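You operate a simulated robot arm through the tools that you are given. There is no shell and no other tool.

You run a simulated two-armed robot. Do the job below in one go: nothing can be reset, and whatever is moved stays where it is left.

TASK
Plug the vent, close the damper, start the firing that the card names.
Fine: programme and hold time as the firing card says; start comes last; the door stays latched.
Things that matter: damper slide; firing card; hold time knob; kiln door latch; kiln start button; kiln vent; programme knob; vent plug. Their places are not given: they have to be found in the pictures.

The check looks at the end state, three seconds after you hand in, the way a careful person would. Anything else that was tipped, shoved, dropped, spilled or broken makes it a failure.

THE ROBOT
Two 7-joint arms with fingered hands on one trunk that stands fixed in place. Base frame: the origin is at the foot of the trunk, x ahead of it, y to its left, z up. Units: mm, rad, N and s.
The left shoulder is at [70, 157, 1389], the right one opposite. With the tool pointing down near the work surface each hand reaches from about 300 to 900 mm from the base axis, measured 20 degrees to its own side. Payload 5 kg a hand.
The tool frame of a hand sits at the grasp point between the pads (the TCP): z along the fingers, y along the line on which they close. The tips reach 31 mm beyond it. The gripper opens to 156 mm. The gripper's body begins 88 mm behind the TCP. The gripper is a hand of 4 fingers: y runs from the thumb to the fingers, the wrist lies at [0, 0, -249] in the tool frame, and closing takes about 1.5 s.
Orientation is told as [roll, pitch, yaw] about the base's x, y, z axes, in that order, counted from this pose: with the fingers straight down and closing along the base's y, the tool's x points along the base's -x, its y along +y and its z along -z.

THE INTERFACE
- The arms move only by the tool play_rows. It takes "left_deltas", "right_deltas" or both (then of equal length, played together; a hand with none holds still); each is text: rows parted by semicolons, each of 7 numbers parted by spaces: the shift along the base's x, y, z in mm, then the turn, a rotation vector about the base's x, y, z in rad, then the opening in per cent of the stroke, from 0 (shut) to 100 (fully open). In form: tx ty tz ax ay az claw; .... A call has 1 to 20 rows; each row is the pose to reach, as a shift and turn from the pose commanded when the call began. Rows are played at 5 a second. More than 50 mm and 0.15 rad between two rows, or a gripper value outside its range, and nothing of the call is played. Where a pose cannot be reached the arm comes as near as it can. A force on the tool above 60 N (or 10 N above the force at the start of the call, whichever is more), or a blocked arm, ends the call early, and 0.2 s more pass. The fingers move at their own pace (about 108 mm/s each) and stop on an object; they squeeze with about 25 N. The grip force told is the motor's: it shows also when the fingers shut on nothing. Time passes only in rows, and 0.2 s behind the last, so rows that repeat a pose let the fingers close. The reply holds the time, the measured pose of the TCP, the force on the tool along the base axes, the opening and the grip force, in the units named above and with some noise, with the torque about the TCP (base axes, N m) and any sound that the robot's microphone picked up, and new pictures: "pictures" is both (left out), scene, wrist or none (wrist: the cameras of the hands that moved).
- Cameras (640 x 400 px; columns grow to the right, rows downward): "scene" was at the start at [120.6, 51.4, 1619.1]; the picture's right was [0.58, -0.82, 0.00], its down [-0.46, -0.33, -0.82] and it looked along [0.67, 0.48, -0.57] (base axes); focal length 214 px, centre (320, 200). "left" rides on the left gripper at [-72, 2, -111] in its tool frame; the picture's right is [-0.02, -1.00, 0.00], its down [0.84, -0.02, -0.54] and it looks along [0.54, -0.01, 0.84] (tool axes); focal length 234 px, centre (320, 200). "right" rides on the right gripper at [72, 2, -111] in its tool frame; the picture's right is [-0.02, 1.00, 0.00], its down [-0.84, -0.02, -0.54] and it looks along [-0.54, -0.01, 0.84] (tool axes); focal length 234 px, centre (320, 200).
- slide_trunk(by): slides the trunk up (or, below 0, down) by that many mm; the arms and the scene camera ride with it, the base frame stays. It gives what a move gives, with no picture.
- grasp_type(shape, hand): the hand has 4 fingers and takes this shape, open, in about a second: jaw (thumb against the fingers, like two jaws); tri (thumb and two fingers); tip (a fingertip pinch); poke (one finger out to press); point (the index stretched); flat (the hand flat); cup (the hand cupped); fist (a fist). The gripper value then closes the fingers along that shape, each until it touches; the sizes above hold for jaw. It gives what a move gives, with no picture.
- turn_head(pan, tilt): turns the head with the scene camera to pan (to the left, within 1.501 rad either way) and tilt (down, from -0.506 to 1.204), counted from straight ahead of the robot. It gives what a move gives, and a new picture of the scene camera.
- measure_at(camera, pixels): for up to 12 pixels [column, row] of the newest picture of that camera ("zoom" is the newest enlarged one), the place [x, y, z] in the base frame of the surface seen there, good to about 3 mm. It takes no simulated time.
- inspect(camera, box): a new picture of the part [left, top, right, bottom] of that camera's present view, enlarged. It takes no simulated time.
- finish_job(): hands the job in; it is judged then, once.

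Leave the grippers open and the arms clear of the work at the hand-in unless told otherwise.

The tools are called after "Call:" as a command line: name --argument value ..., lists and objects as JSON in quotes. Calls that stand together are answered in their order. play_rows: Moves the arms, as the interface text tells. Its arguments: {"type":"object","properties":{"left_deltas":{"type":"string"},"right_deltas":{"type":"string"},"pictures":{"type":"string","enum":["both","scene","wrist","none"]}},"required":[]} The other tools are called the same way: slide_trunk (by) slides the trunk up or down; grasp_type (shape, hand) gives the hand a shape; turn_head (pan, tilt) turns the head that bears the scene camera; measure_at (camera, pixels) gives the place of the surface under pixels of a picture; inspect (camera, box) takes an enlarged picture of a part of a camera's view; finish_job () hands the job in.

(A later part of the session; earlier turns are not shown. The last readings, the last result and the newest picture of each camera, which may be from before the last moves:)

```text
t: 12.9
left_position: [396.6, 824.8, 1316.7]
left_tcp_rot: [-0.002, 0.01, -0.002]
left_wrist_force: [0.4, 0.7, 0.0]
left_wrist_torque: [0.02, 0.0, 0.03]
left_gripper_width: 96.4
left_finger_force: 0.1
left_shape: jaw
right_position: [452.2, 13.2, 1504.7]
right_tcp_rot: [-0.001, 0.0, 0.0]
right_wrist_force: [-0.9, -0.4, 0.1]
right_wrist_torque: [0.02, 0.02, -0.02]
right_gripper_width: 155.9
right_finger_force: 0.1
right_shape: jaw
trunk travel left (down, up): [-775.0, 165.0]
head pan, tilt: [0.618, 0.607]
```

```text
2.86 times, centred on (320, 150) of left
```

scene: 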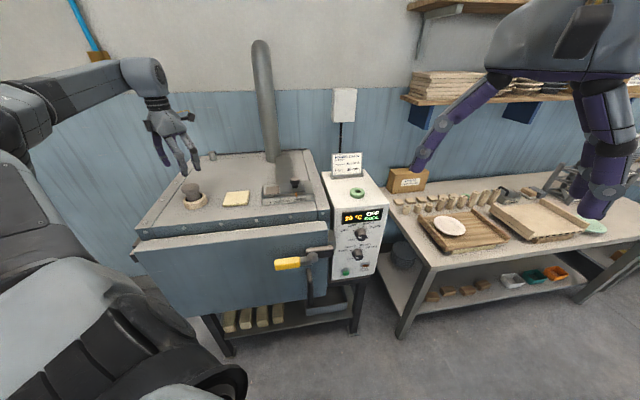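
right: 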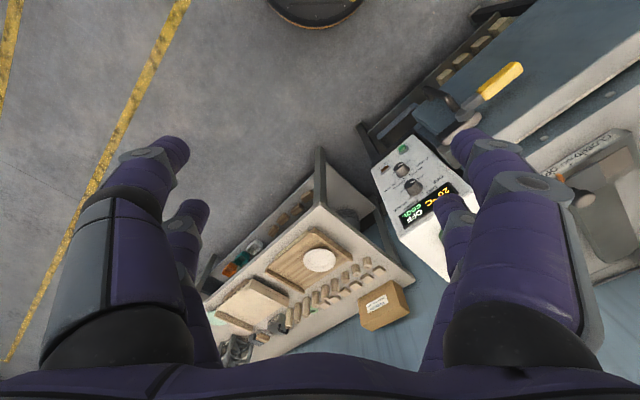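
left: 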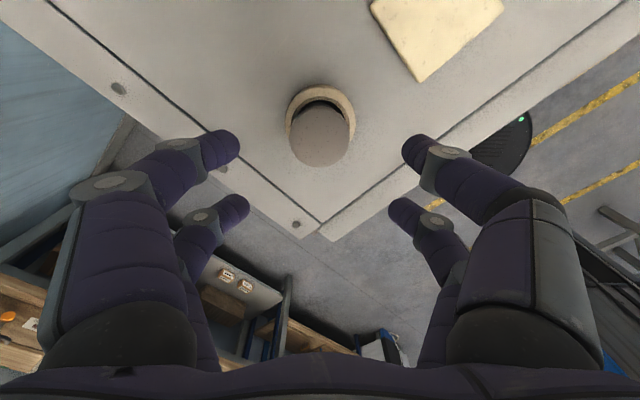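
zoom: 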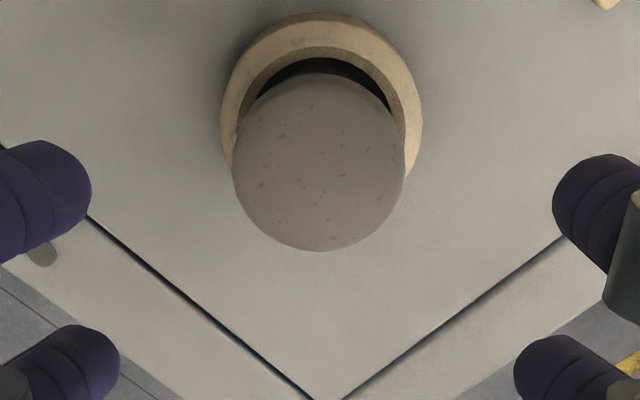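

The plug stands in the vent with the head still proud of the ring. I'll measure its height and tilt.

Call:
measure_at --camera "zoom" --pixels '[[320, 90], [250, 160], [390, 165], [320, 235], [320, 165], [320, 75], [240, 140], [400, 140], [320, 35], [245, 90], [400, 90], [320, 62]]'

Call:
inspect --camera "scene" --box '[178, 175, 218, 212]'

Call:
measure_at --camera "zoom" --pixels '[[230, 180], [150, 210], [280, 195], [220, 235], [230, 265], [230, 300], [170, 310], [335, 265], [145, 330], [350, 300], [250, 330], [200, 325]]'

```text
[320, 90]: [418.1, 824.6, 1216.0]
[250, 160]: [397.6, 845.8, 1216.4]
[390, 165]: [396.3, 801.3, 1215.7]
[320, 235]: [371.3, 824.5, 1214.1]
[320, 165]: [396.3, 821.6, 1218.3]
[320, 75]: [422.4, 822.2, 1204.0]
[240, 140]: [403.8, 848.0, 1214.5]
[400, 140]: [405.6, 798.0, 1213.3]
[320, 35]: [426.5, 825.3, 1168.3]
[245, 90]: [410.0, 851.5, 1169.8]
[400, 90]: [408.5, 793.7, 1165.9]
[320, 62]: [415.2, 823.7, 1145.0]
```

```text
10.81 times, centred on (198, 194) of scene
```

zoom: 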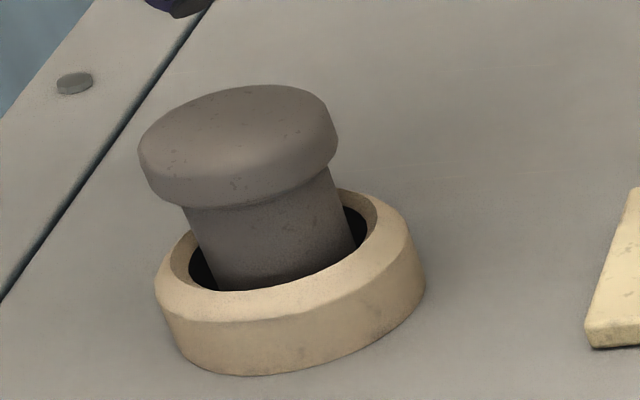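

```text
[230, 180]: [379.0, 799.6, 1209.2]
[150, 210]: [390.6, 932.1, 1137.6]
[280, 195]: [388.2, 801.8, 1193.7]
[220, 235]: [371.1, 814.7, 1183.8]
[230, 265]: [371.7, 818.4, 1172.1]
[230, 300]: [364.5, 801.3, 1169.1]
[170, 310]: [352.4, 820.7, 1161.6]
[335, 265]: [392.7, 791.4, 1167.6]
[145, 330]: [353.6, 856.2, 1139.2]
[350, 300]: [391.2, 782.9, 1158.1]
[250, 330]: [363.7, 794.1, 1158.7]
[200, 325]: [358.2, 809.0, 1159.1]
```

The head top is level at z≈1216, so the plug bottom is at about z≈1143. I'll measure inside the dark gap to learn whether the plug is standing on a solid floor there.

Call:
inspect --camera "left" --box '[280, 80, 360, 130]'

Call:
measure_at --camera "zoom" --pixels '[[320, 180], [320, 190], [320, 200], [280, 190], [370, 190], [240, 215], [400, 215], [320, 165], [320, 155], [320, 140], [320, 100], [320, 60]]'

```text
8.00 times, centred on (320, 105) of left
```

zoom: 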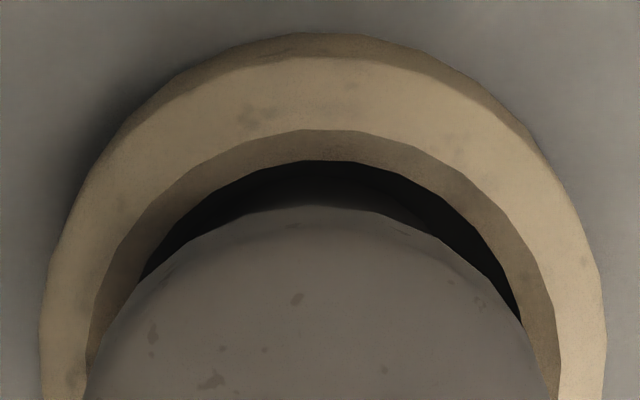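

```text
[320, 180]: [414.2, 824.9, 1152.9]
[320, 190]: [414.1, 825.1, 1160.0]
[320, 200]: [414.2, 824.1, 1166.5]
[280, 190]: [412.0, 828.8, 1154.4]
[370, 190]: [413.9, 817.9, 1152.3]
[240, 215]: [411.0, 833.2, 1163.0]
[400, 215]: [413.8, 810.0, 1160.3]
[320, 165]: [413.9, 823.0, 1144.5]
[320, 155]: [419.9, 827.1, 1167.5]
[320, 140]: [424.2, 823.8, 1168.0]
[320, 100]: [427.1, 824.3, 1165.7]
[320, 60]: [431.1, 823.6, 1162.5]
```

The stem has a few mm of clearance all round inside the collar and stands on the floor at z≈1143. It is captive and level, so the plug is in. Next, the damper: I'll carry the left hand over the damper knob at about (646, 537), turning it 45° so it closes along the slide.

Call:
play_rows --left_deltas "25 -29 10 0 0 0.08 62; 53 -61 15 0 0 0.16 62; 81 -93 15 0 0 0.25 62; 109 -125 15 0 0 0.34 62; 137 -157 10 0 0 0.43 62; 165 -189 5 0 0 0.52 60; 193 -221 0 0 0 0.61 58; 221 -253 -5 0 0 0.7 56; 251 -288 -10 0 0 0.785 54; 251 -288 -13 0 0 0.785 54; 251 -288 -13 0 0 0.785 54"

Call:
inspect --camera "left" --box '[230, 50, 410, 230]'

Call:
inspect --camera "scene" --box '[160, 130, 330, 220]'

```text
t: 15.3
left_position: [645.7, 539.4, 1305.3]
left_tcp_rot: [-0.004, 0.009, 0.782]
left_wrist_force: [0.2, 0.8, -0.4]
left_wrist_torque: [0.0, 0.0, -0.01]
left_gripper_width: 84.9
left_finger_force: 0.0
left_shape: jaw
right_position: [450.4, 13.3, 1505.3]
right_tcp_rot: [-0.001, 0.001, 0.001]
right_wrist_force: [-1.0, 1.0, -0.1]
right_wrist_torque: [0.01, 0.02, 0.01]
right_gripper_width: 155.8
right_finger_force: 0.1
right_shape: jaw
trunk travel left (down, up): [-775.0, 165.0]
head pan, tilt: [0.618, 0.607]
```

scene: 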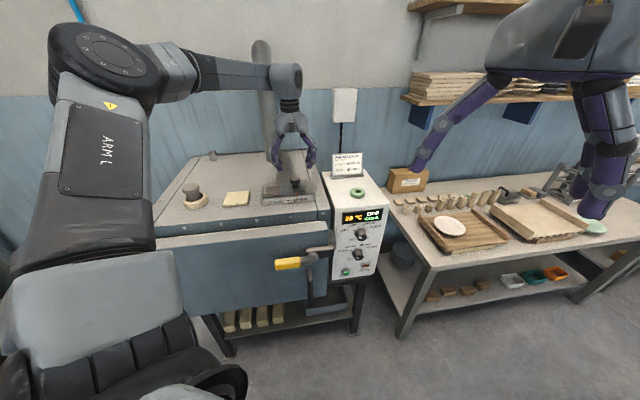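
left: 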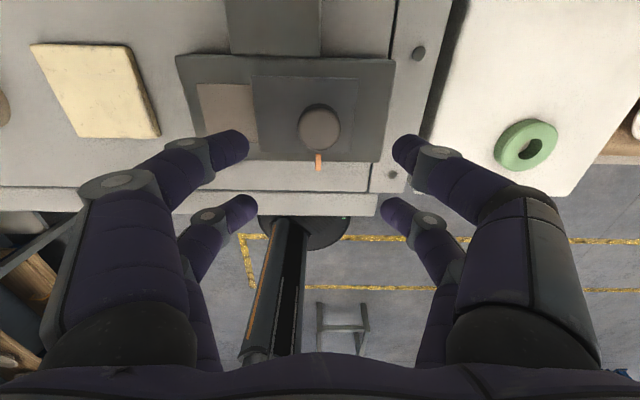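

```text
2.22 times, centred on (320, 140) of left
```

zoom: 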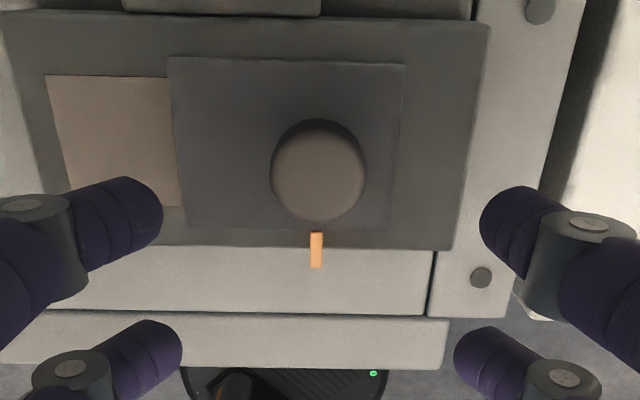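

```text
3.76 times, centred on (245, 175) of scene
```

zoom: 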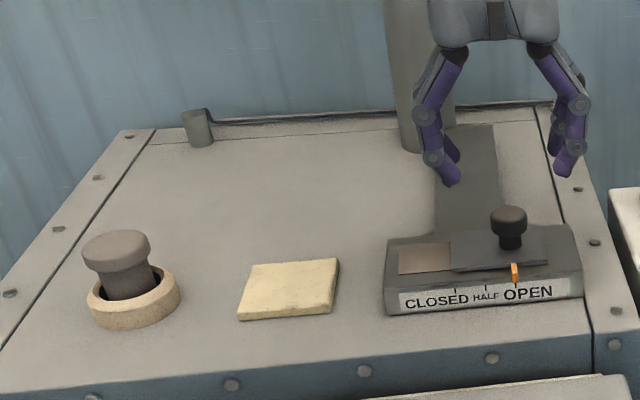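

The knob is centred left to right, but it looks further ahead along the approach axis than I estimated. I'll measure it in this view.

Call:
inspect --camera "left" --box '[270, 90, 370, 180]'

Call:
measure_at --camera "zoom" --pixels '[[310, 110], [310, 150], [310, 180], [310, 210], [240, 150], [390, 150], [310, 80], [310, 250], [200, 280], [480, 280], [480, 100], [120, 100]]'

```text
4.44 times, centred on (320, 135) of left
```

zoom: 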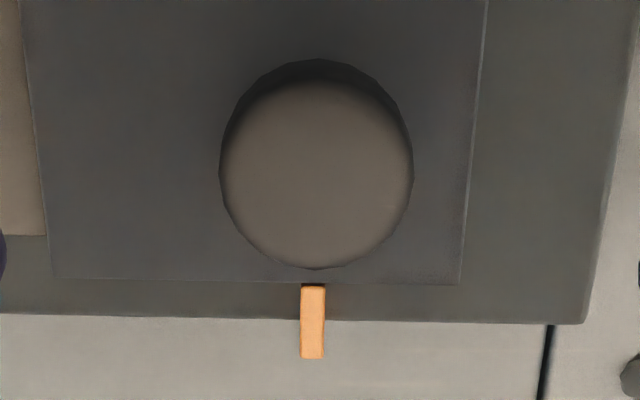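

```text
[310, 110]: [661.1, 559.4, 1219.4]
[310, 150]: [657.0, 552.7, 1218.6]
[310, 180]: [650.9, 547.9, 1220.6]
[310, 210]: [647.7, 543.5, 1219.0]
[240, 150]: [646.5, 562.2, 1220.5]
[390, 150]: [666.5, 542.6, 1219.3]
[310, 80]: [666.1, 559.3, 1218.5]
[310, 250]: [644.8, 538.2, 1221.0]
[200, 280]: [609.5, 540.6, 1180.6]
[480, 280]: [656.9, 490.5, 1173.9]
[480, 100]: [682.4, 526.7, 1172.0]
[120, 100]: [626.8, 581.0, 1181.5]
```

The knob centre is at about (653, 549), top z≈1220. I'll shift to it, lower so the tips clear the plate (z≈1181), and close.

Call:
play_rows --left_deltas "7 9.5 0 0 0 0 54; 7 9.5 -30 0 0 0 54; 7 9.5 -60 0 0 0 54; 7 9.5 -80 0 0 0 54; 7 9.5 -86 0 0 0 54; 7 9.5 -86 0 0 0 54; 7 9.5 -86 0 0 0 10; 7 9.5 -86 0 0 0 10; 7 9.5 -86 0 0 0 10; 7 9.5 -86 0 0 0 10; 7 9.5 -86 0 0 0 10; 7 9.5 -86 0 0 0 10"

Call:
inspect --camera "scene" --box '[240, 140, 340, 220]'

```text
t: 17.9
left_position: [653.4, 548.1, 1219.5]
left_tcp_rot: [-0.003, 0.008, 0.782]
left_wrist_force: [-0.5, -0.2, 0.1]
left_wrist_torque: [-0.02, 0.0, 0.0]
left_gripper_width: 16.3
left_finger_force: 0.0
left_shape: jaw
right_position: [452.1, 12.6, 1505.2]
right_tcp_rot: [0.0, 0.0, 0.0]
right_wrist_force: [-0.1, 0.9, -0.1]
right_wrist_torque: [-0.01, 0.0, 0.02]
right_gripper_width: 155.9
right_finger_force: 0.1
right_shape: jaw
trunk travel left (down, up): [-775.0, 165.0]
head pan, tilt: [0.618, 0.607]
```

scene: 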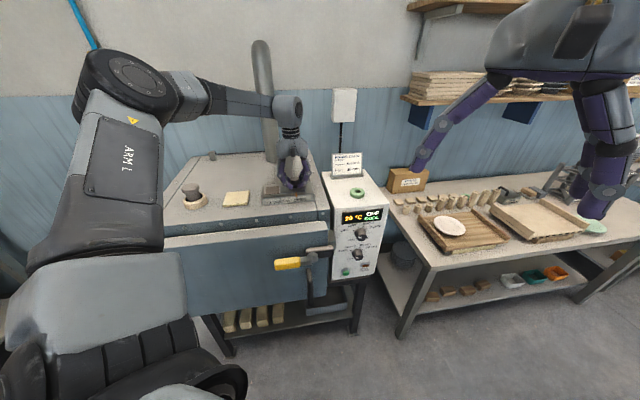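
left: 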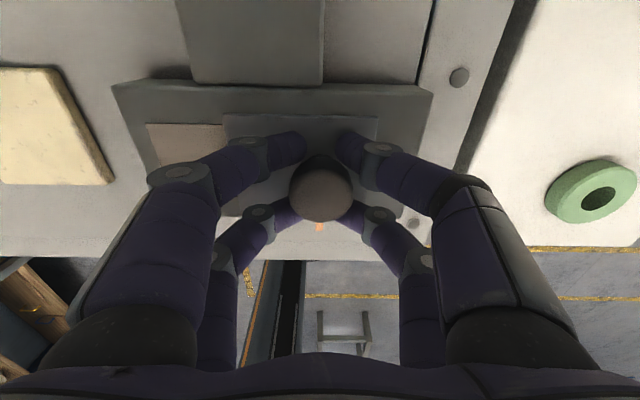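

```text
5.00 times, centred on (290, 180) of scene
```

zoom: 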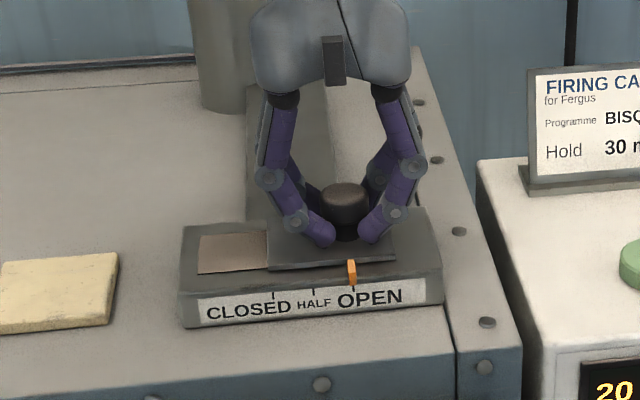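

The fingers cage the knob's neck but haven't squeezed it. I'll close fully, then slide 60 mm along (-0.707, +0.707) towards CLOSED.

Call:
play_rows --left_deltas "0 0 0 0 0 0 0; 0 0 0 0 0 0 0; 0 0 0 0 0 0 0; -3 3 0 0 0 0 0; -8 8 0 0 0 0 0; -14 14 0 0 0 0 0; -20 20 0 0 0 0 0; -26 26 0 0 0 0 0; -32 32 0 0 0 0 0; -38 38 0 0 0 0 0; -42 42 0 0 0 0 0; -42.5 42.5 0 0 0 0 0; -42.5 42.5 0 0 0 0 0"

Call:
inspect --camera "scene" --box '[240, 140, 340, 220]'

```text
t: 20.7
left_position: [611.6, 590.8, 1217.4]
left_tcp_rot: [-0.004, 0.009, 0.782]
left_wrist_force: [-4.4, -4.6, -14.9]
left_wrist_torque: [-0.09, 0.08, 0.01]
left_gripper_width: 0.2
left_finger_force: 25.3
left_shape: jaw
right_position: [452.4, 12.4, 1504.9]
right_tcp_rot: [0.0, -0.001, -0.001]
right_wrist_force: [0.3, 0.1, 0.4]
right_wrist_torque: [-0.03, -0.01, -0.01]
right_gripper_width: 155.6
right_finger_force: 0.0
right_shape: jaw
trunk travel left (down, up): [-775.0, 165.0]
head pan, tilt: [0.618, 0.607]
```

scene: 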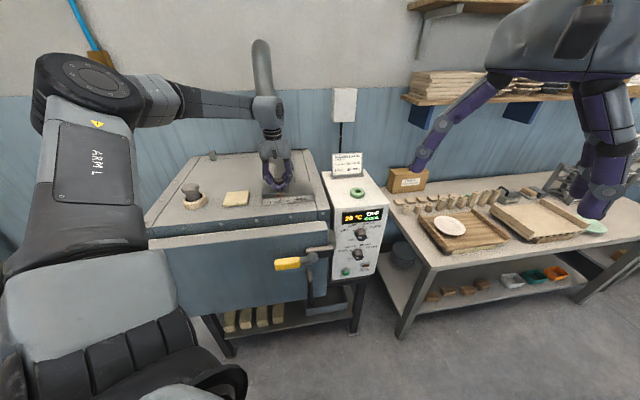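
left: 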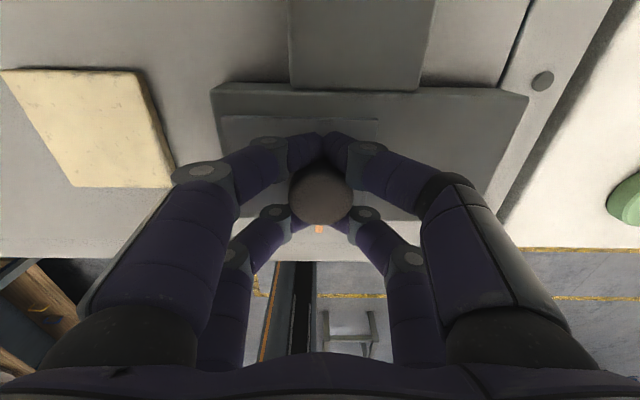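

```text
5.00 times, centred on (290, 180) of scene
```

zoom: 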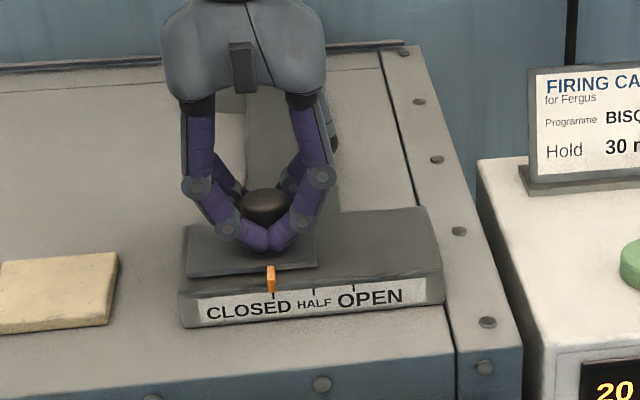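

The marker now lines up with the CLOSED tick. I'll open the fingers and rise straight up, then check.

Call:
play_rows --left_deltas "0 0 0 0 0 0 25; 0 0 0 0 0 0 50; 0 0 0 0 0 0 54; 0 0 0 0 0 0 54; 0 0 0 0 0 0 54; 0 0 30 0 0 0 54; 0 0 75 0 0 0 54; 0 0 120 0 0 0 54; 0 0 150 0 0 0 54"

Call:
inspect --camera "scene" --box '[255, 170, 325, 215]'

```text
t: 22.7
left_position: [612.6, 590.3, 1370.1]
left_tcp_rot: [-0.003, 0.009, 0.785]
left_wrist_force: [0.4, 0.4, -0.4]
left_wrist_torque: [-0.01, 0.0, -0.02]
left_gripper_width: 83.9
left_finger_force: 0.1
left_shape: jaw
right_position: [451.3, 11.1, 1504.7]
right_tcp_rot: [0.0, -0.001, 0.0]
right_wrist_force: [-0.3, -0.1, 0.5]
right_wrist_torque: [-0.01, 0.0, 0.02]
right_gripper_width: 156.0
right_finger_force: 0.0
right_shape: jaw
trunk travel left (down, up): [-775.0, 165.0]
head pan, tilt: [0.618, 0.607]
```

scene: 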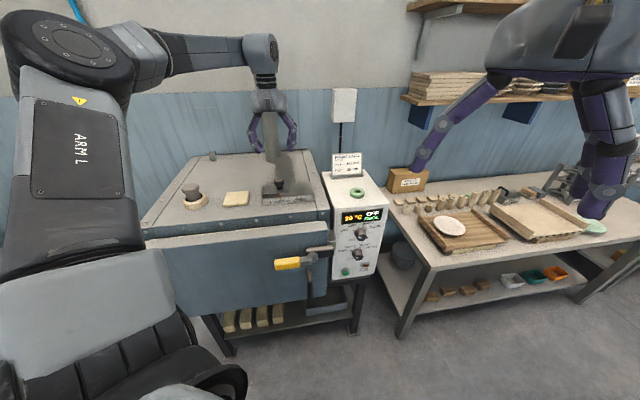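
left: 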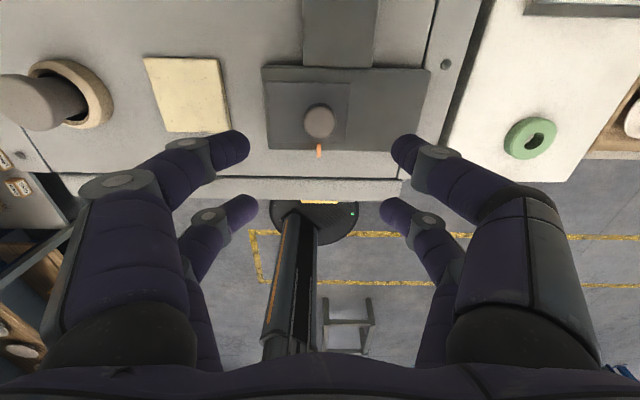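

```text
8.89 times, centred on (290, 192) of scene
```

zoom: 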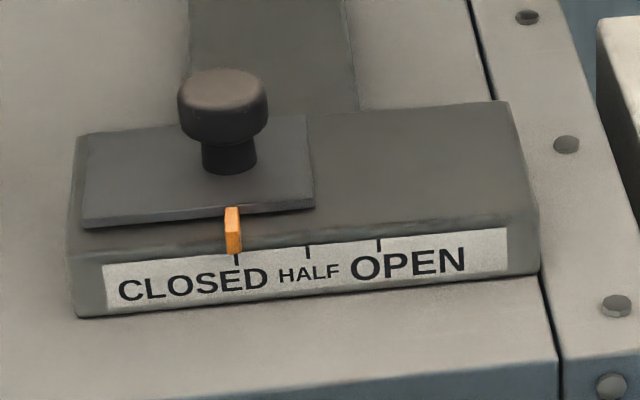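

The damper marker is on CLOSED. From this oblique left view I can look into the gap around the plug at (65,95).

Call:
inspect --camera "left" --box '[0, 50, 130, 140]'

Call:
measure_at --camera "zoom" --pixels '[[300, 200], [340, 200], [370, 200], [400, 200], [410, 230], [380, 250], [350, 270], [330, 140], [420, 200], [300, 270], [270, 160], [100, 200]]'

```text
4.44 times, centred on (65, 95) of left
```

zoom: 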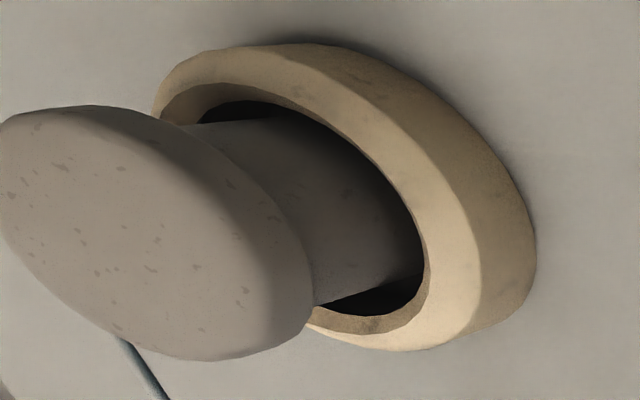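

```text
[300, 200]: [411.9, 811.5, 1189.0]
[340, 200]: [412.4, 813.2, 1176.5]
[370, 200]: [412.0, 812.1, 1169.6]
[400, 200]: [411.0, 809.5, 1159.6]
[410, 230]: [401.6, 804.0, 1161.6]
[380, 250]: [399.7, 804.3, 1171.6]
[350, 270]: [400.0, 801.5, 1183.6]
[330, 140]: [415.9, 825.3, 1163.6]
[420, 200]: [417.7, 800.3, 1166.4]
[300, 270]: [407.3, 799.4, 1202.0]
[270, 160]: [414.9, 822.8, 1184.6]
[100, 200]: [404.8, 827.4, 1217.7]
```

The plug sits freely inside the collar, and that part is done. Next I'll retract the left arm up and to the left, so that lowering the trunk for the panel keeps it clear of the kiln.

Call:
play_rows --left_deltas "0 0 40 0 0 0 60; 0 0 80 0 0 0 60; -10 0 120 0 0 -0.05 60; -30 5 150 0 0 -0.15 60; -60 10 180 0 0 -0.25 60; -95 15 205 0 0 -0.35 60; -130 20 220 0 0 -0.45 60; -165 30 230 0 0 -0.55 60; -200 35 230 0 0 -0.65 60; -235 45 230 0 0 -0.75 60; -270 55 230 0 0 -0.785 60; -300 60 230 0 0 -0.785 60; -300 60 230 0 0 -0.785 60" --pictures "scene"

Call:
grasp_type --hand "right" --shape "tri"

Call:
inspect --camera "right" --box '[0, 0, 640, 400]'

```text
t: 25.5
left_position: [311.6, 651.1, 1598.5]
left_tcp_rot: [-0.004, 0.008, -0.003]
left_wrist_force: [0.7, 0.1, 0.0]
left_wrist_torque: [0.0, 0.01, 0.03]
left_gripper_width: 92.8
left_finger_force: 0.0
left_shape: jaw
right_position: [452.5, 11.8, 1505.3]
right_tcp_rot: [-0.001, 0.0, 0.0]
right_wrist_force: [0.1, 0.0, -0.3]
right_wrist_torque: [-0.03, 0.0, 0.01]
right_gripper_width: 155.7
right_finger_force: 0.1
right_shape: jaw
trunk travel left (down, up): [-775.0, 165.0]
head pan, tilt: [0.618, 0.607]
```

scene: 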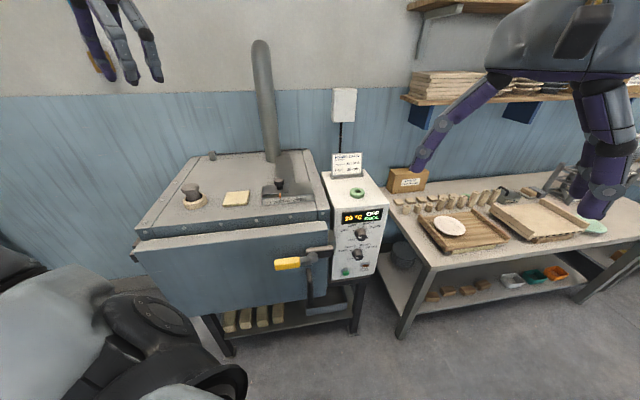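

```text
t: 26.4
left_position: [311.8, 650.1, 1599.2]
left_tcp_rot: [-0.004, 0.009, -0.002]
left_wrist_force: [-0.4, 0.0, 0.3]
left_wrist_torque: [-0.02, -0.02, 0.0]
left_gripper_width: 93.2
left_finger_force: 0.1
left_shape: jaw
right_position: [453.1, 12.6, 1505.6]
right_tcp_rot: [0.0, 0.0, -0.001]
right_wrist_force: [0.3, 0.1, 0.5]
right_wrist_torque: [0.0, 0.0, 0.03]
right_gripper_width: 155.9
right_finger_force: 0.0
right_shape: tri
trunk travel left (down, up): [-775.0, 165.0]
head pan, tilt: [0.618, 0.607]
```

```text
1.00 times, centred on (320, 200) of right (not enlarged: the box is as wide or as high as the picture)
```

zoom: 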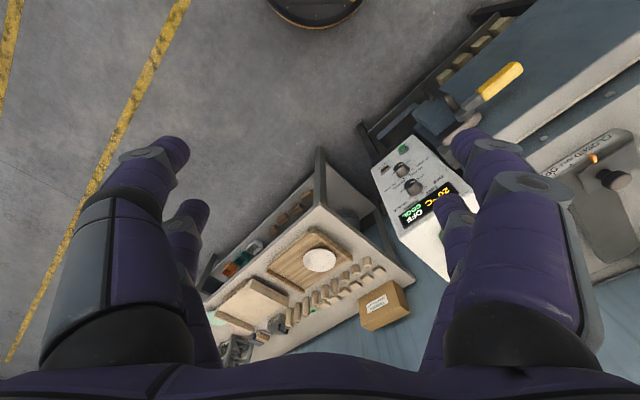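

I'll test-close the "tri" shape in the air to see where the fingertips meet.

Call:
play_rows --right_deltas "0 0 0 0 0 0 25; 0 0 0 0 0 0 25; 0 0 0 0 0 0 25; 0 0 0 0 0 0 25; 0 0 0 0 0 0 25; 0 0 0 0 0 0 25" --pictures "wrist"

```text
t: 27.8
left_position: [311.6, 649.8, 1598.7]
left_tcp_rot: [-0.003, 0.008, -0.002]
left_wrist_force: [0.3, -0.8, -0.1]
left_wrist_torque: [0.0, -0.01, 0.02]
left_gripper_width: 92.9
left_finger_force: 0.1
left_shape: jaw
right_position: [452.0, 11.9, 1505.0]
right_tcp_rot: [0.0, -0.001, 0.0]
right_wrist_force: [0.0, -0.3, -0.3]
right_wrist_torque: [-0.01, -0.01, -0.02]
right_gripper_width: 39.3
right_finger_force: 0.0
right_shape: tri
trunk travel left (down, up): [-775.0, 165.0]
head pan, tilt: [0.618, 0.607]
```

right: 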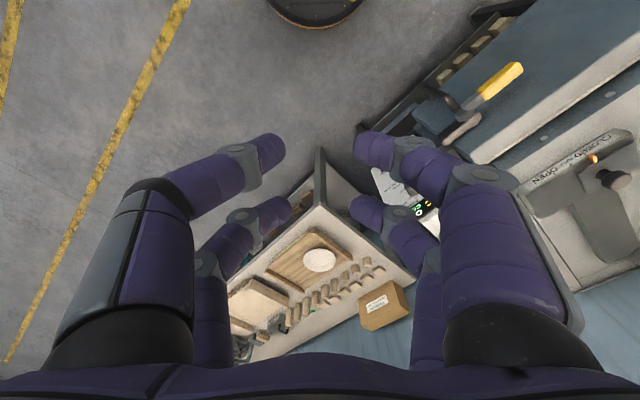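

The fingers come together as two pairs about 45 mm apart. I'll check the "tip" shape too.

Call:
grasp_type --hand "right" --shape "tip"

Call:
play_rows --right_deltas "0 0 0 0 0 0 25; 0 0 0 0 0 0 25; 0 0 0 0 0 0 25; 0 0 0 0 0 0 25; 0 0 0 0 0 0 25; 0 0 0 0 0 0 25" --pictures "wrist"

```text
t: 28.7
left_position: [312.4, 651.1, 1599.0]
left_tcp_rot: [-0.003, 0.009, -0.001]
left_wrist_force: [0.2, 0.0, -0.5]
left_wrist_torque: [0.0, 0.04, 0.0]
left_gripper_width: 93.1
left_finger_force: 0.2
left_shape: jaw
right_position: [451.9, 10.7, 1506.0]
right_tcp_rot: [0.002, 0.0, 0.002]
right_wrist_force: [-0.4, 0.7, 0.2]
right_wrist_torque: [-0.02, 0.01, -0.01]
right_gripper_width: 156.1
right_finger_force: 0.1
right_shape: tip
trunk travel left (down, up): [-775.0, 165.0]
head pan, tilt: [0.618, 0.607]
```

```text
t: 30.1
left_position: [312.7, 651.0, 1597.8]
left_tcp_rot: [-0.005, 0.01, -0.002]
left_wrist_force: [1.8, 0.8, 0.1]
left_wrist_torque: [0.01, 0.04, -0.03]
left_gripper_width: 93.2
left_finger_force: 0.0
left_shape: jaw
right_position: [452.0, 11.2, 1505.2]
right_tcp_rot: [0.001, -0.001, 0.0]
right_wrist_force: [0.4, 0.9, 0.1]
right_wrist_torque: [0.01, -0.03, 0.02]
right_gripper_width: 39.4
right_finger_force: 0.0
right_shape: tip
trunk travel left (down, up): [-775.0, 165.0]
head pan, tilt: [0.618, 0.607]
```

right: 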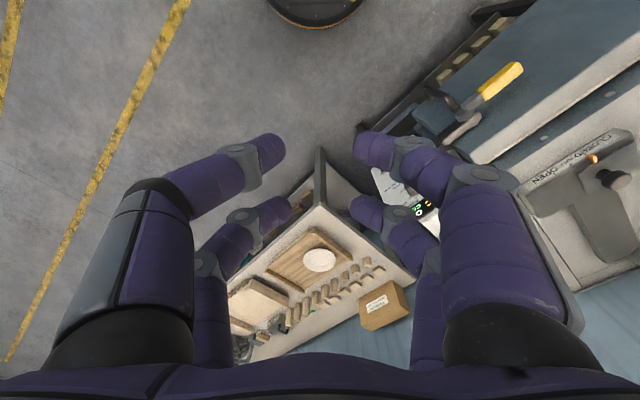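

The closed form is the same, so I'll go back to "jaw". Then I'll lower the trunk 200 mm, which keeps both hands above everything.

Call:
grasp_type --hand "right" --shape "jaw"

Call:
slide_trunk --by -200

Call:
turn_head --pan 0.5 --tilt 0.55

```text
t: 31.0
left_position: [311.3, 651.2, 1598.8]
left_tcp_rot: [-0.004, 0.008, -0.001]
left_wrist_force: [-0.4, 0.1, 0.2]
left_wrist_torque: [-0.02, 0.0, 0.01]
left_gripper_width: 92.9
left_finger_force: 0.1
left_shape: jaw
right_position: [452.2, 12.2, 1505.6]
right_tcp_rot: [-0.001, -0.001, -0.001]
right_wrist_force: [0.8, -0.6, 0.6]
right_wrist_torque: [0.0, 0.0, 0.01]
right_gripper_width: 156.0
right_finger_force: 0.0
right_shape: jaw
trunk travel left (down, up): [-775.0, 165.0]
head pan, tilt: [0.618, 0.607]
```

```text
t: 33.1
left_position: [312.5, 651.0, 1400.3]
left_tcp_rot: [-0.005, 0.008, -0.002]
left_wrist_force: [-0.7, 0.5, 0.1]
left_wrist_torque: [-0.01, 0.02, 0.01]
left_gripper_width: 93.0
left_finger_force: 0.0
left_shape: jaw
right_position: [451.3, 11.8, 1305.4]
right_tcp_rot: [0.0, 0.0, 0.001]
right_wrist_force: [0.5, 0.3, -0.4]
right_wrist_torque: [-0.02, 0.0, -0.02]
right_gripper_width: 156.0
right_finger_force: 0.0
right_shape: jaw
trunk travel left (down, up): [-575.0, 365.0]
head pan, tilt: [0.618, 0.607]
```

```text
t: 33.8
left_position: [312.1, 651.4, 1399.2]
left_tcp_rot: [-0.002, 0.008, -0.002]
left_wrist_force: [-0.4, -0.5, 0.9]
left_wrist_torque: [-0.01, 0.01, -0.02]
left_gripper_width: 93.1
left_finger_force: 0.0
left_shape: jaw
right_position: [452.1, 12.5, 1304.4]
right_tcp_rot: [0.001, 0.002, 0.0]
right_wrist_force: [-0.3, -0.6, -0.9]
right_wrist_torque: [-0.04, 0.02, 0.0]
right_gripper_width: 155.9
right_finger_force: 0.0
right_shape: jaw
trunk travel left (down, up): [-575.0, 365.0]
head pan, tilt: [0.499, 0.55]
```

scene: 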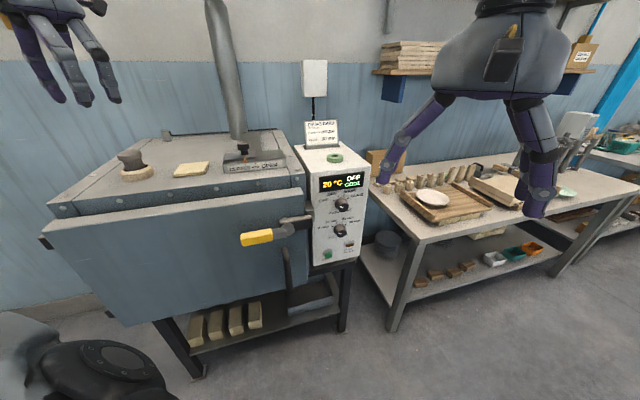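

The panel is now seen more squarely. I'll zoom in and re-measure the knobs, button and latch.

Call:
inspect --camera "scene" --box '[300, 170, 380, 270]'

Call:
inspect --camera "scene" --box '[320, 190, 370, 220]'

Call:
measure_at --camera "scene" --pixels '[[342, 206], [341, 231], [327, 254], [327, 257], [348, 246], [315, 219], [308, 219], [360, 220], [320, 215], [355, 200], [318, 190], [335, 158]]'

```text
4.00 times, centred on (340, 220) of scene
```

zoom: 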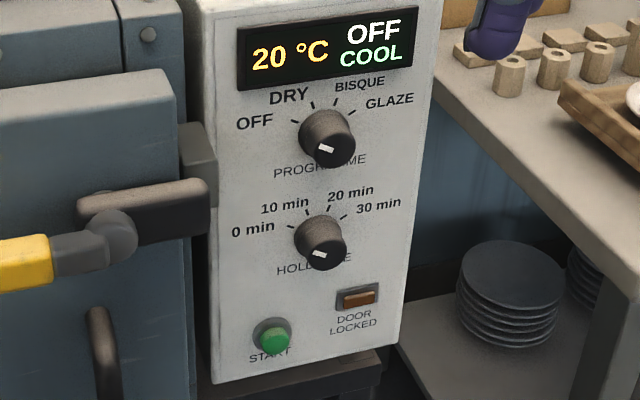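

```text
12.80 times, centred on (345, 205) of scene
```

zoom: 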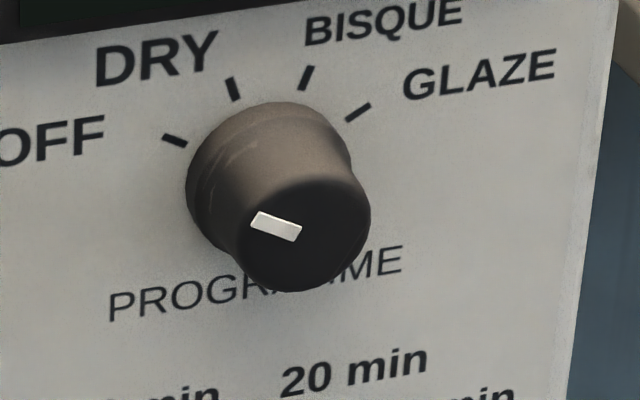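

```text
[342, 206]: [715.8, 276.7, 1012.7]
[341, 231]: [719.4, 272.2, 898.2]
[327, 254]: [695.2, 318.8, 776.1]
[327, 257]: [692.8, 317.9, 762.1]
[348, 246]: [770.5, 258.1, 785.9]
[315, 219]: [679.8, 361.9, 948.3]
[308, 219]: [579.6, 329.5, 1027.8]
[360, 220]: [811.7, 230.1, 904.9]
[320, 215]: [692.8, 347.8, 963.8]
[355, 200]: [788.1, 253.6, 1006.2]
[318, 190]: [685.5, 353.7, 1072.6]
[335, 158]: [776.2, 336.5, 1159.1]
```

I'll measure the programme knob face, then zoom in on the hold knob and the button.

Call:
measure_at --camera "zoom" --pixels '[[305, 235], [250, 235], [360, 230], [305, 185], [305, 285], [275, 225], [175, 140], [234, 89], [306, 77], [358, 112], [200, 180], [275, 110]]'

Call:
inspect --camera "scene" --box '[318, 214, 368, 264]'

Call:
measure_at --camera "zoom" --pixels '[[325, 150], [285, 150], [360, 145], [325, 115], [325, 178], [250, 90], [285, 65], [335, 60], [370, 80], [227, 325], [225, 340], [245, 325]]'

```text
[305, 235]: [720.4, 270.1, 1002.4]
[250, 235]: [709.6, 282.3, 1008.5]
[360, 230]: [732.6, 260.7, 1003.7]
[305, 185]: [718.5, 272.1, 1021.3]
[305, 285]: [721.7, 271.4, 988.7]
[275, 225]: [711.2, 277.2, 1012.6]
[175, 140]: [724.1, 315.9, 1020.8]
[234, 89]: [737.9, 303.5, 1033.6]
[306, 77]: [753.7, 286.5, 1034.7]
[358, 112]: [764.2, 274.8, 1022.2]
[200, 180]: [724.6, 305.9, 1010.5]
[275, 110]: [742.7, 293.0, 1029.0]
```

```text
8.00 times, centred on (343, 239) of scene
```

zoom: 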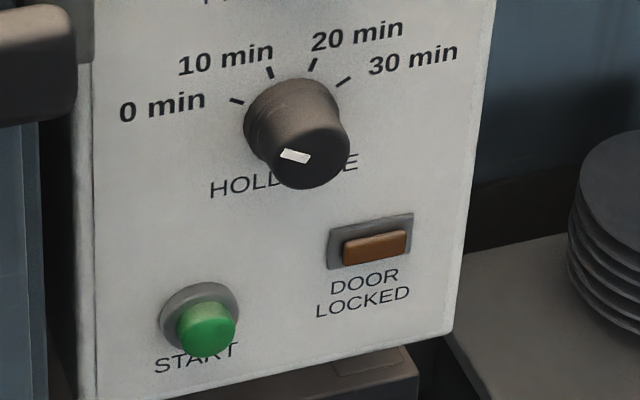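

```text
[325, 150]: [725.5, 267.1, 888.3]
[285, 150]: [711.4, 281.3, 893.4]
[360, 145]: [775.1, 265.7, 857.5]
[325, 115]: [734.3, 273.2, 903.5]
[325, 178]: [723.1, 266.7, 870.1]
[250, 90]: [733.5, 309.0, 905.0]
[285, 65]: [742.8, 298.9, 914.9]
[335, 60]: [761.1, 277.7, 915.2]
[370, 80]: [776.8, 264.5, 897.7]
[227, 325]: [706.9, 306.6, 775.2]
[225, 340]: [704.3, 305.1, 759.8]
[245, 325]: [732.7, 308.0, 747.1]
```

The programme knob is centred at u=318 (along the panel), z≈1007, with its face at s≈702. The panel is at s≈735. I'll bring the right hand level with the fingers forward, in stages. First I'll pitch from pointing down to pointing ahead, clear of everything.

Call:
play_rows --right_deltas "17 3 -10 0 -0.143 0 60; 34 6 -25 0 -0.286 0 60; 51 10 -45 0 -0.429 0 60; 68 13 -65 0 -0.571 0 60; 85 17 -85 0 -0.714 0 60; 102 20 -105 0 -0.857 0 60; 119 24 -125 0 -1.0 0 60; 136 27 -145 0 -1.142 0 60; 153 31 -165 0 -1.285 0 60; 170 34 -185 0 -1.428 0 60; 188 38 -204 0 -1.571 0 60; 188 38 -204 0 -1.571 0 60"

```text
t: 36.4
left_position: [310.3, 651.9, 1399.7]
left_tcp_rot: [-0.004, 0.01, -0.004]
left_wrist_force: [0.6, 0.5, 0.5]
left_wrist_torque: [-0.01, 0.0, 0.01]
left_gripper_width: 93.3
left_finger_force: 0.0
left_shape: jaw
right_position: [640.7, 50.7, 1100.5]
right_tcp_rot: [-2.443, -1.569, 2.444]
right_wrist_force: [0.4, 0.5, 0.2]
right_wrist_torque: [-0.04, -0.01, 0.01]
right_gripper_width: 94.1
right_finger_force: 0.0
right_shape: jaw
trunk travel left (down, up): [-575.0, 365.0]
head pan, tilt: [0.499, 0.55]
```

scene: 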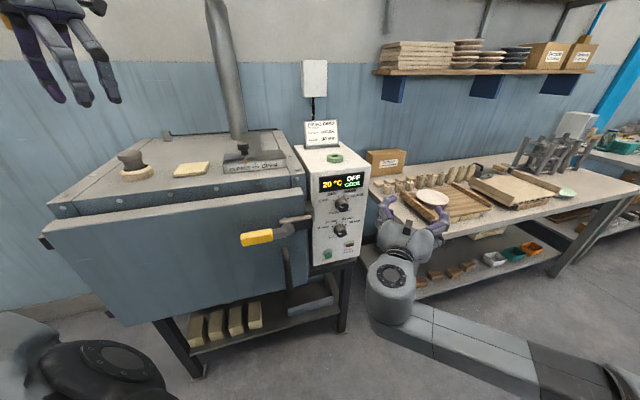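
right: 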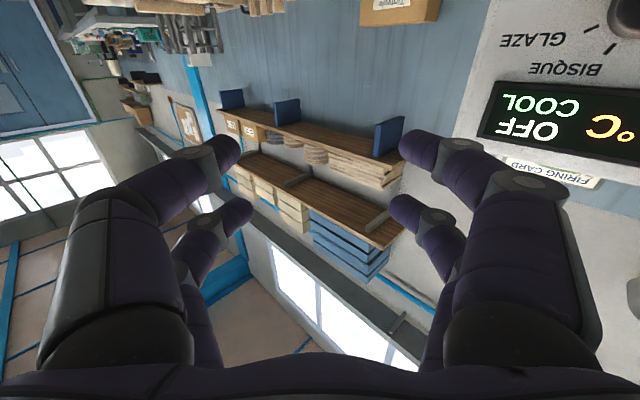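

Good. Now I'll yaw 45° to face the panel and move in front of the programme knob, still about 110 mm away from its face.

Call:
play_rows --right_deltas "0 24 -16 0 0 0.131 55; 0 48 -32 0 0 0.262 55; 0 72 -48 0 0 0.393 55; 0 96 -64 0 0 0.524 50; 0 120 -80 0 0 0.655 50; 1 141 -93 0 0 0.785 50; 1 141 -93 0 0 0.785 50"

Call:
inspect --camera "right" --box '[200, 50, 440, 250]'

```text
t: 38.0
left_position: [310.8, 650.9, 1398.0]
left_tcp_rot: [-0.003, 0.008, -0.003]
left_wrist_force: [0.0, 0.0, -0.1]
left_wrist_torque: [0.02, -0.01, -0.01]
left_gripper_width: 92.9
left_finger_force: 0.0
left_shape: jaw
right_position: [641.2, 192.1, 1008.0]
right_tcp_rot: [-2.007, -1.568, 2.794]
right_wrist_force: [-0.4, 0.4, 0.1]
right_wrist_torque: [0.0, 0.01, 0.0]
right_gripper_width: 78.4
right_finger_force: 0.1
right_shape: jaw
trunk travel left (down, up): [-575.0, 365.0]
head pan, tilt: [0.499, 0.55]
```

scene: 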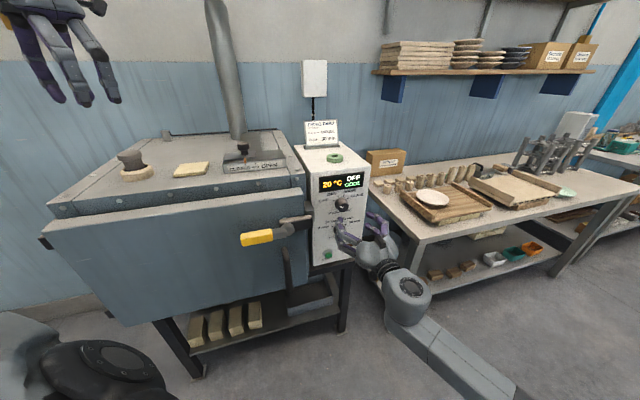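
right: 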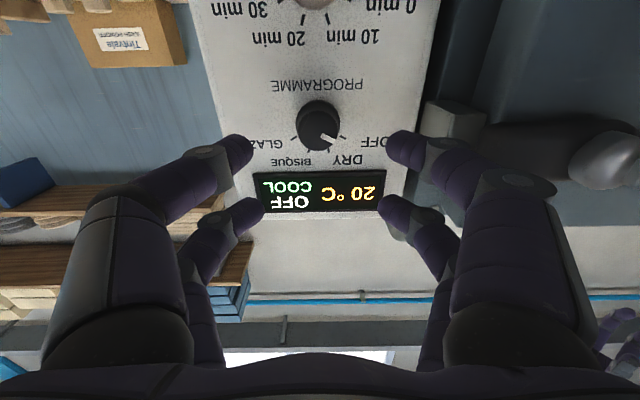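

```text
2.00 times, centred on (320, 150) of right
```

zoom: 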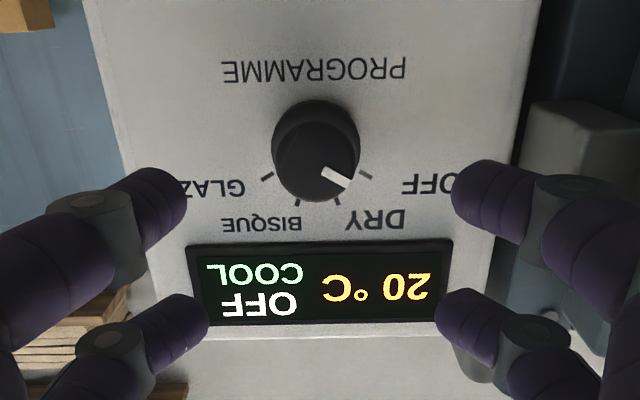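

The view is upside down but clear: the pointer is at OFF. I'll measure the knob from here to fine-tune the alignment.

Call:
inspect --camera "right" --box '[280, 90, 360, 160]'

Call:
measure_at --camera "zoom" --pixels '[[320, 200], [250, 200], [385, 200], [320, 130], [320, 260], [365, 258], [440, 257], [365, 315], [262, 315], [185, 258], [320, 220], [320, 90]]'

```text
5.71 times, centred on (320, 125) of right
```

zoom: 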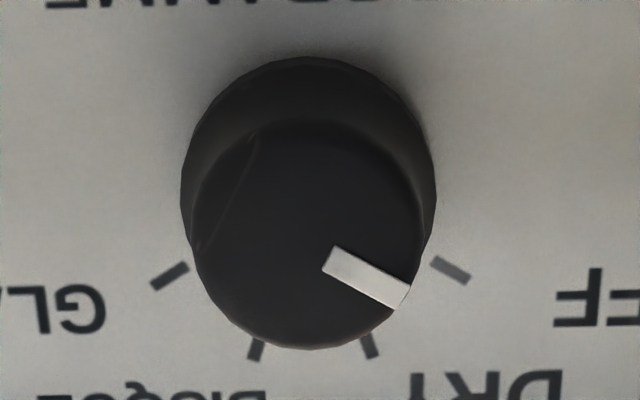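

```text
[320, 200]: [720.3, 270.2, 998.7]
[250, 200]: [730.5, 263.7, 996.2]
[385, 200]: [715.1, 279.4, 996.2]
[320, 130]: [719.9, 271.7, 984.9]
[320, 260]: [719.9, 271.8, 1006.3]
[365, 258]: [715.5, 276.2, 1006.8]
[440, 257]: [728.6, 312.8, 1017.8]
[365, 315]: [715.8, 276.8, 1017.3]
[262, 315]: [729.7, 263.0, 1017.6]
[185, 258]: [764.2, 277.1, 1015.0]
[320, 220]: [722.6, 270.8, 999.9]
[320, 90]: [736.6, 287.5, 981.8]
```

The knob face centre is at u≈319, z≈1004, about 40 mm across. I'll roll the hand -45° at this standoff, then approach along the panel normal so the fingertips straddle the knob.

Call:
play_rows --right_deltas "1 -1 -3.5 -0.0925 -0.0925 0 46; 1 -1 -3.5 -0.185 -0.185 0 44; 1 -1 -3.5 -0.2775 -0.2775 0 42; 1 -1 -3.5 -0.37 -0.37 0 42; 1 -1 -3.5 -0.4625 -0.4625 0 42; 1 -1 -3.5 -0.555 -0.555 0 42; 16 14 -3.5 -0.555 -0.555 0 42; 31 29 -3.5 -0.555 -0.555 0 42; 41 39 -3.5 -0.555 -0.555 0 42; 41 39 -3.5 -0.555 -0.555 0 42"

Call:
inspect --camera "right" --box '[200, 50, 440, 250]'

Call:
inspect --camera "scene" --box '[290, 160, 410, 270]'

```text
t: 40.2
left_position: [311.7, 650.8, 1399.2]
left_tcp_rot: [-0.003, 0.01, -0.002]
left_wrist_force: [0.2, 0.1, -0.1]
left_wrist_torque: [-0.02, -0.01, -0.03]
left_gripper_width: 93.0
left_finger_force: 0.1
left_shape: jaw
right_position: [682.0, 230.6, 1004.7]
right_tcp_rot: [-1.571, -0.785, 2.354]
right_wrist_force: [-0.6, 0.2, -0.2]
right_wrist_torque: [0.01, 0.01, 0.02]
right_gripper_width: 66.1
right_finger_force: 0.0
right_shape: jaw
trunk travel left (down, up): [-575.0, 365.0]
head pan, tilt: [0.499, 0.55]
```

scene: 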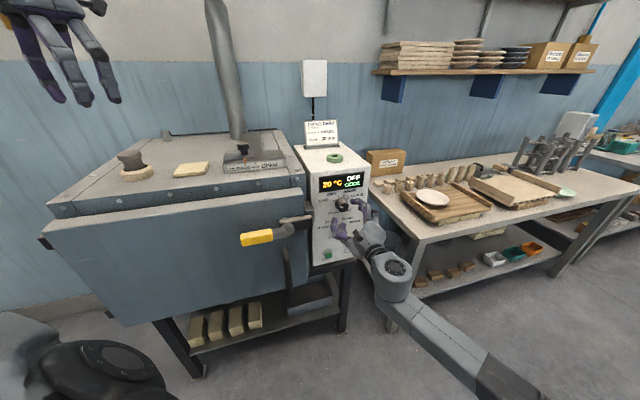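
right: 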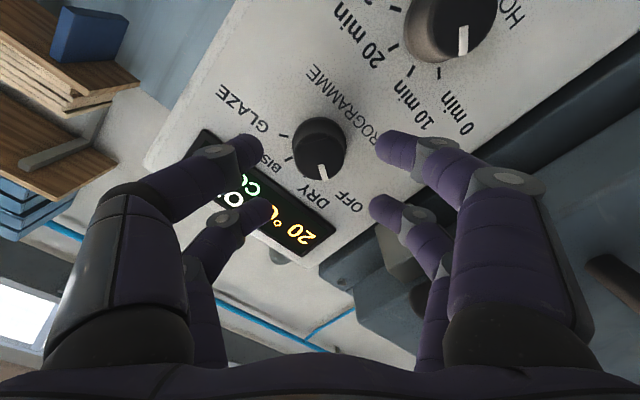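

```text
2.00 times, centred on (320, 150) of right
```

zoom: 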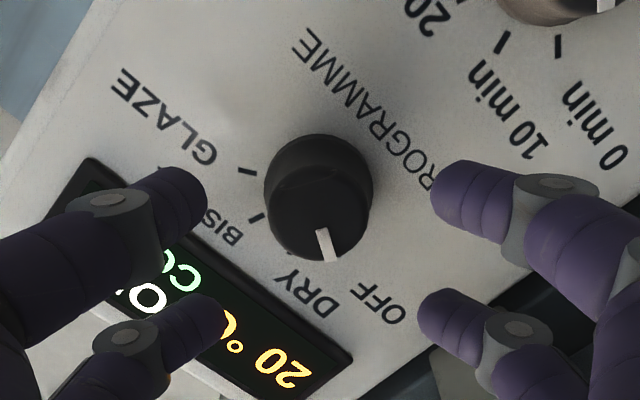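

```text
3.64 times, centred on (350, 215) of scene
```

zoom: 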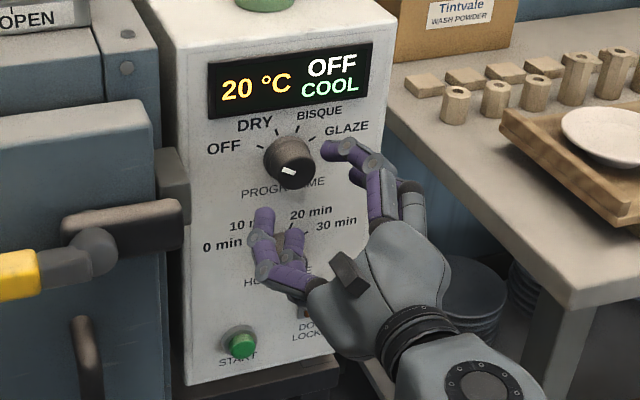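

The alignment is good, with a small correction of about +1.3 mm in u and -2 mm in z. I'll move in the last 50 mm so the fingertips reach past the knob face, then close.

Call:
play_rows --right_deltas "11 9 -2.2 0 0 0 42; 21 19 -2.2 0 0 0 42; 30 28 -2.2 0 0 0 42; 36 34 -2.2 0 0 0 42; 36 34 -2.2 0 0 0 42; 36 34 -2.2 0 0 0 5; 36 34 -2.2 0 0 0 5; 36 34 -2.2 0 0 0 5; 36 34 -2.2 0 0 0 5; 36 34 -2.2 0 0 0 5"

Call:
inspect --camera "right" --box '[200, 50, 440, 250]'

Call:
inspect --camera "scene" --box '[300, 170, 380, 250]'

```text
t: 42.4
left_position: [311.5, 649.9, 1398.3]
left_tcp_rot: [-0.003, 0.008, 0.0]
left_wrist_force: [0.3, 1.1, 0.9]
left_wrist_torque: [0.0, 0.01, 0.0]
left_gripper_width: 93.3
left_finger_force: 0.0
left_shape: jaw
right_position: [718.7, 264.2, 1002.0]
right_tcp_rot: [-1.571, -0.786, 2.356]
right_wrist_force: [-2.4, 0.6, -2.1]
right_wrist_torque: [0.04, 0.04, 0.16]
right_gripper_width: 9.1
right_finger_force: 24.7
right_shape: jaw
trunk travel left (down, up): [-575.0, 365.0]
head pan, tilt: [0.499, 0.55]
```

scene: 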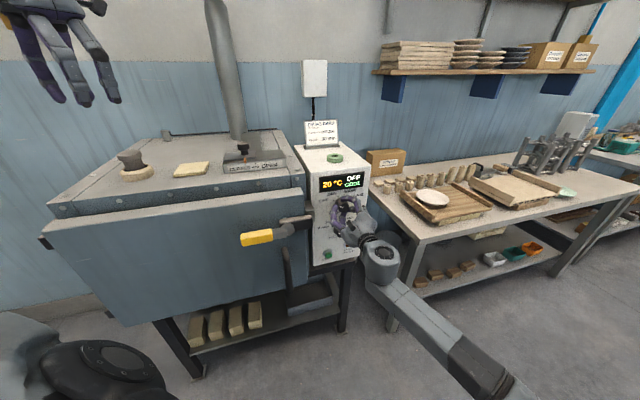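
right: 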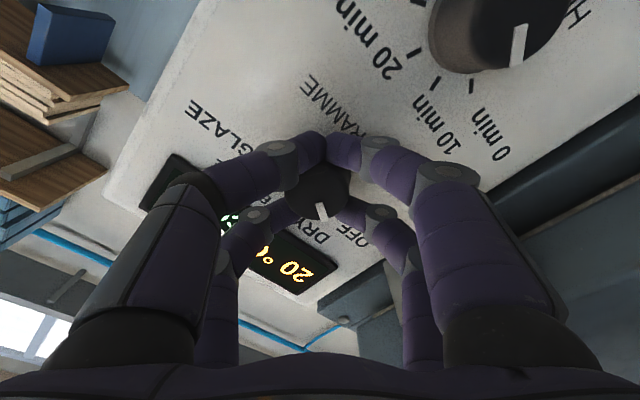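

```text
2.00 times, centred on (320, 150) of right
```

zoom: 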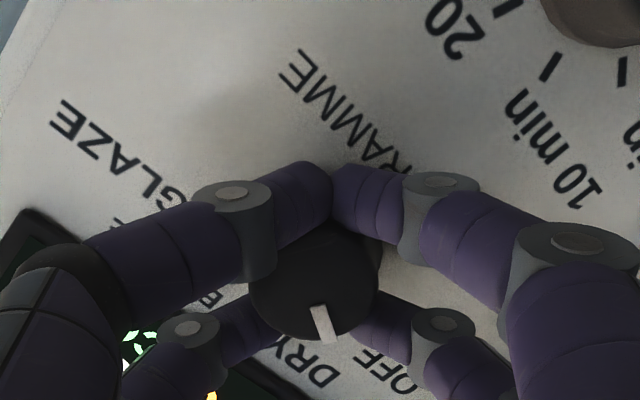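

```text
5.00 times, centred on (340, 210) of scene
```

zoom: 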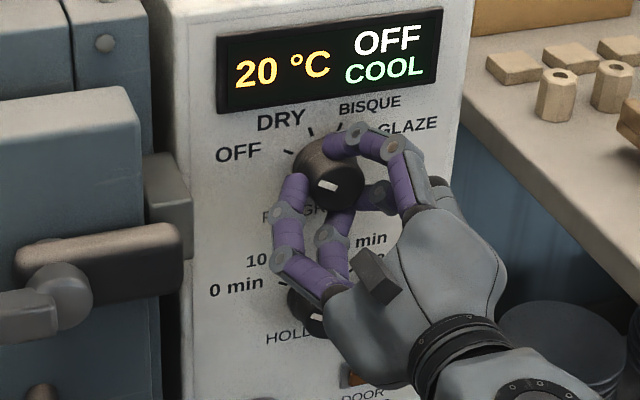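

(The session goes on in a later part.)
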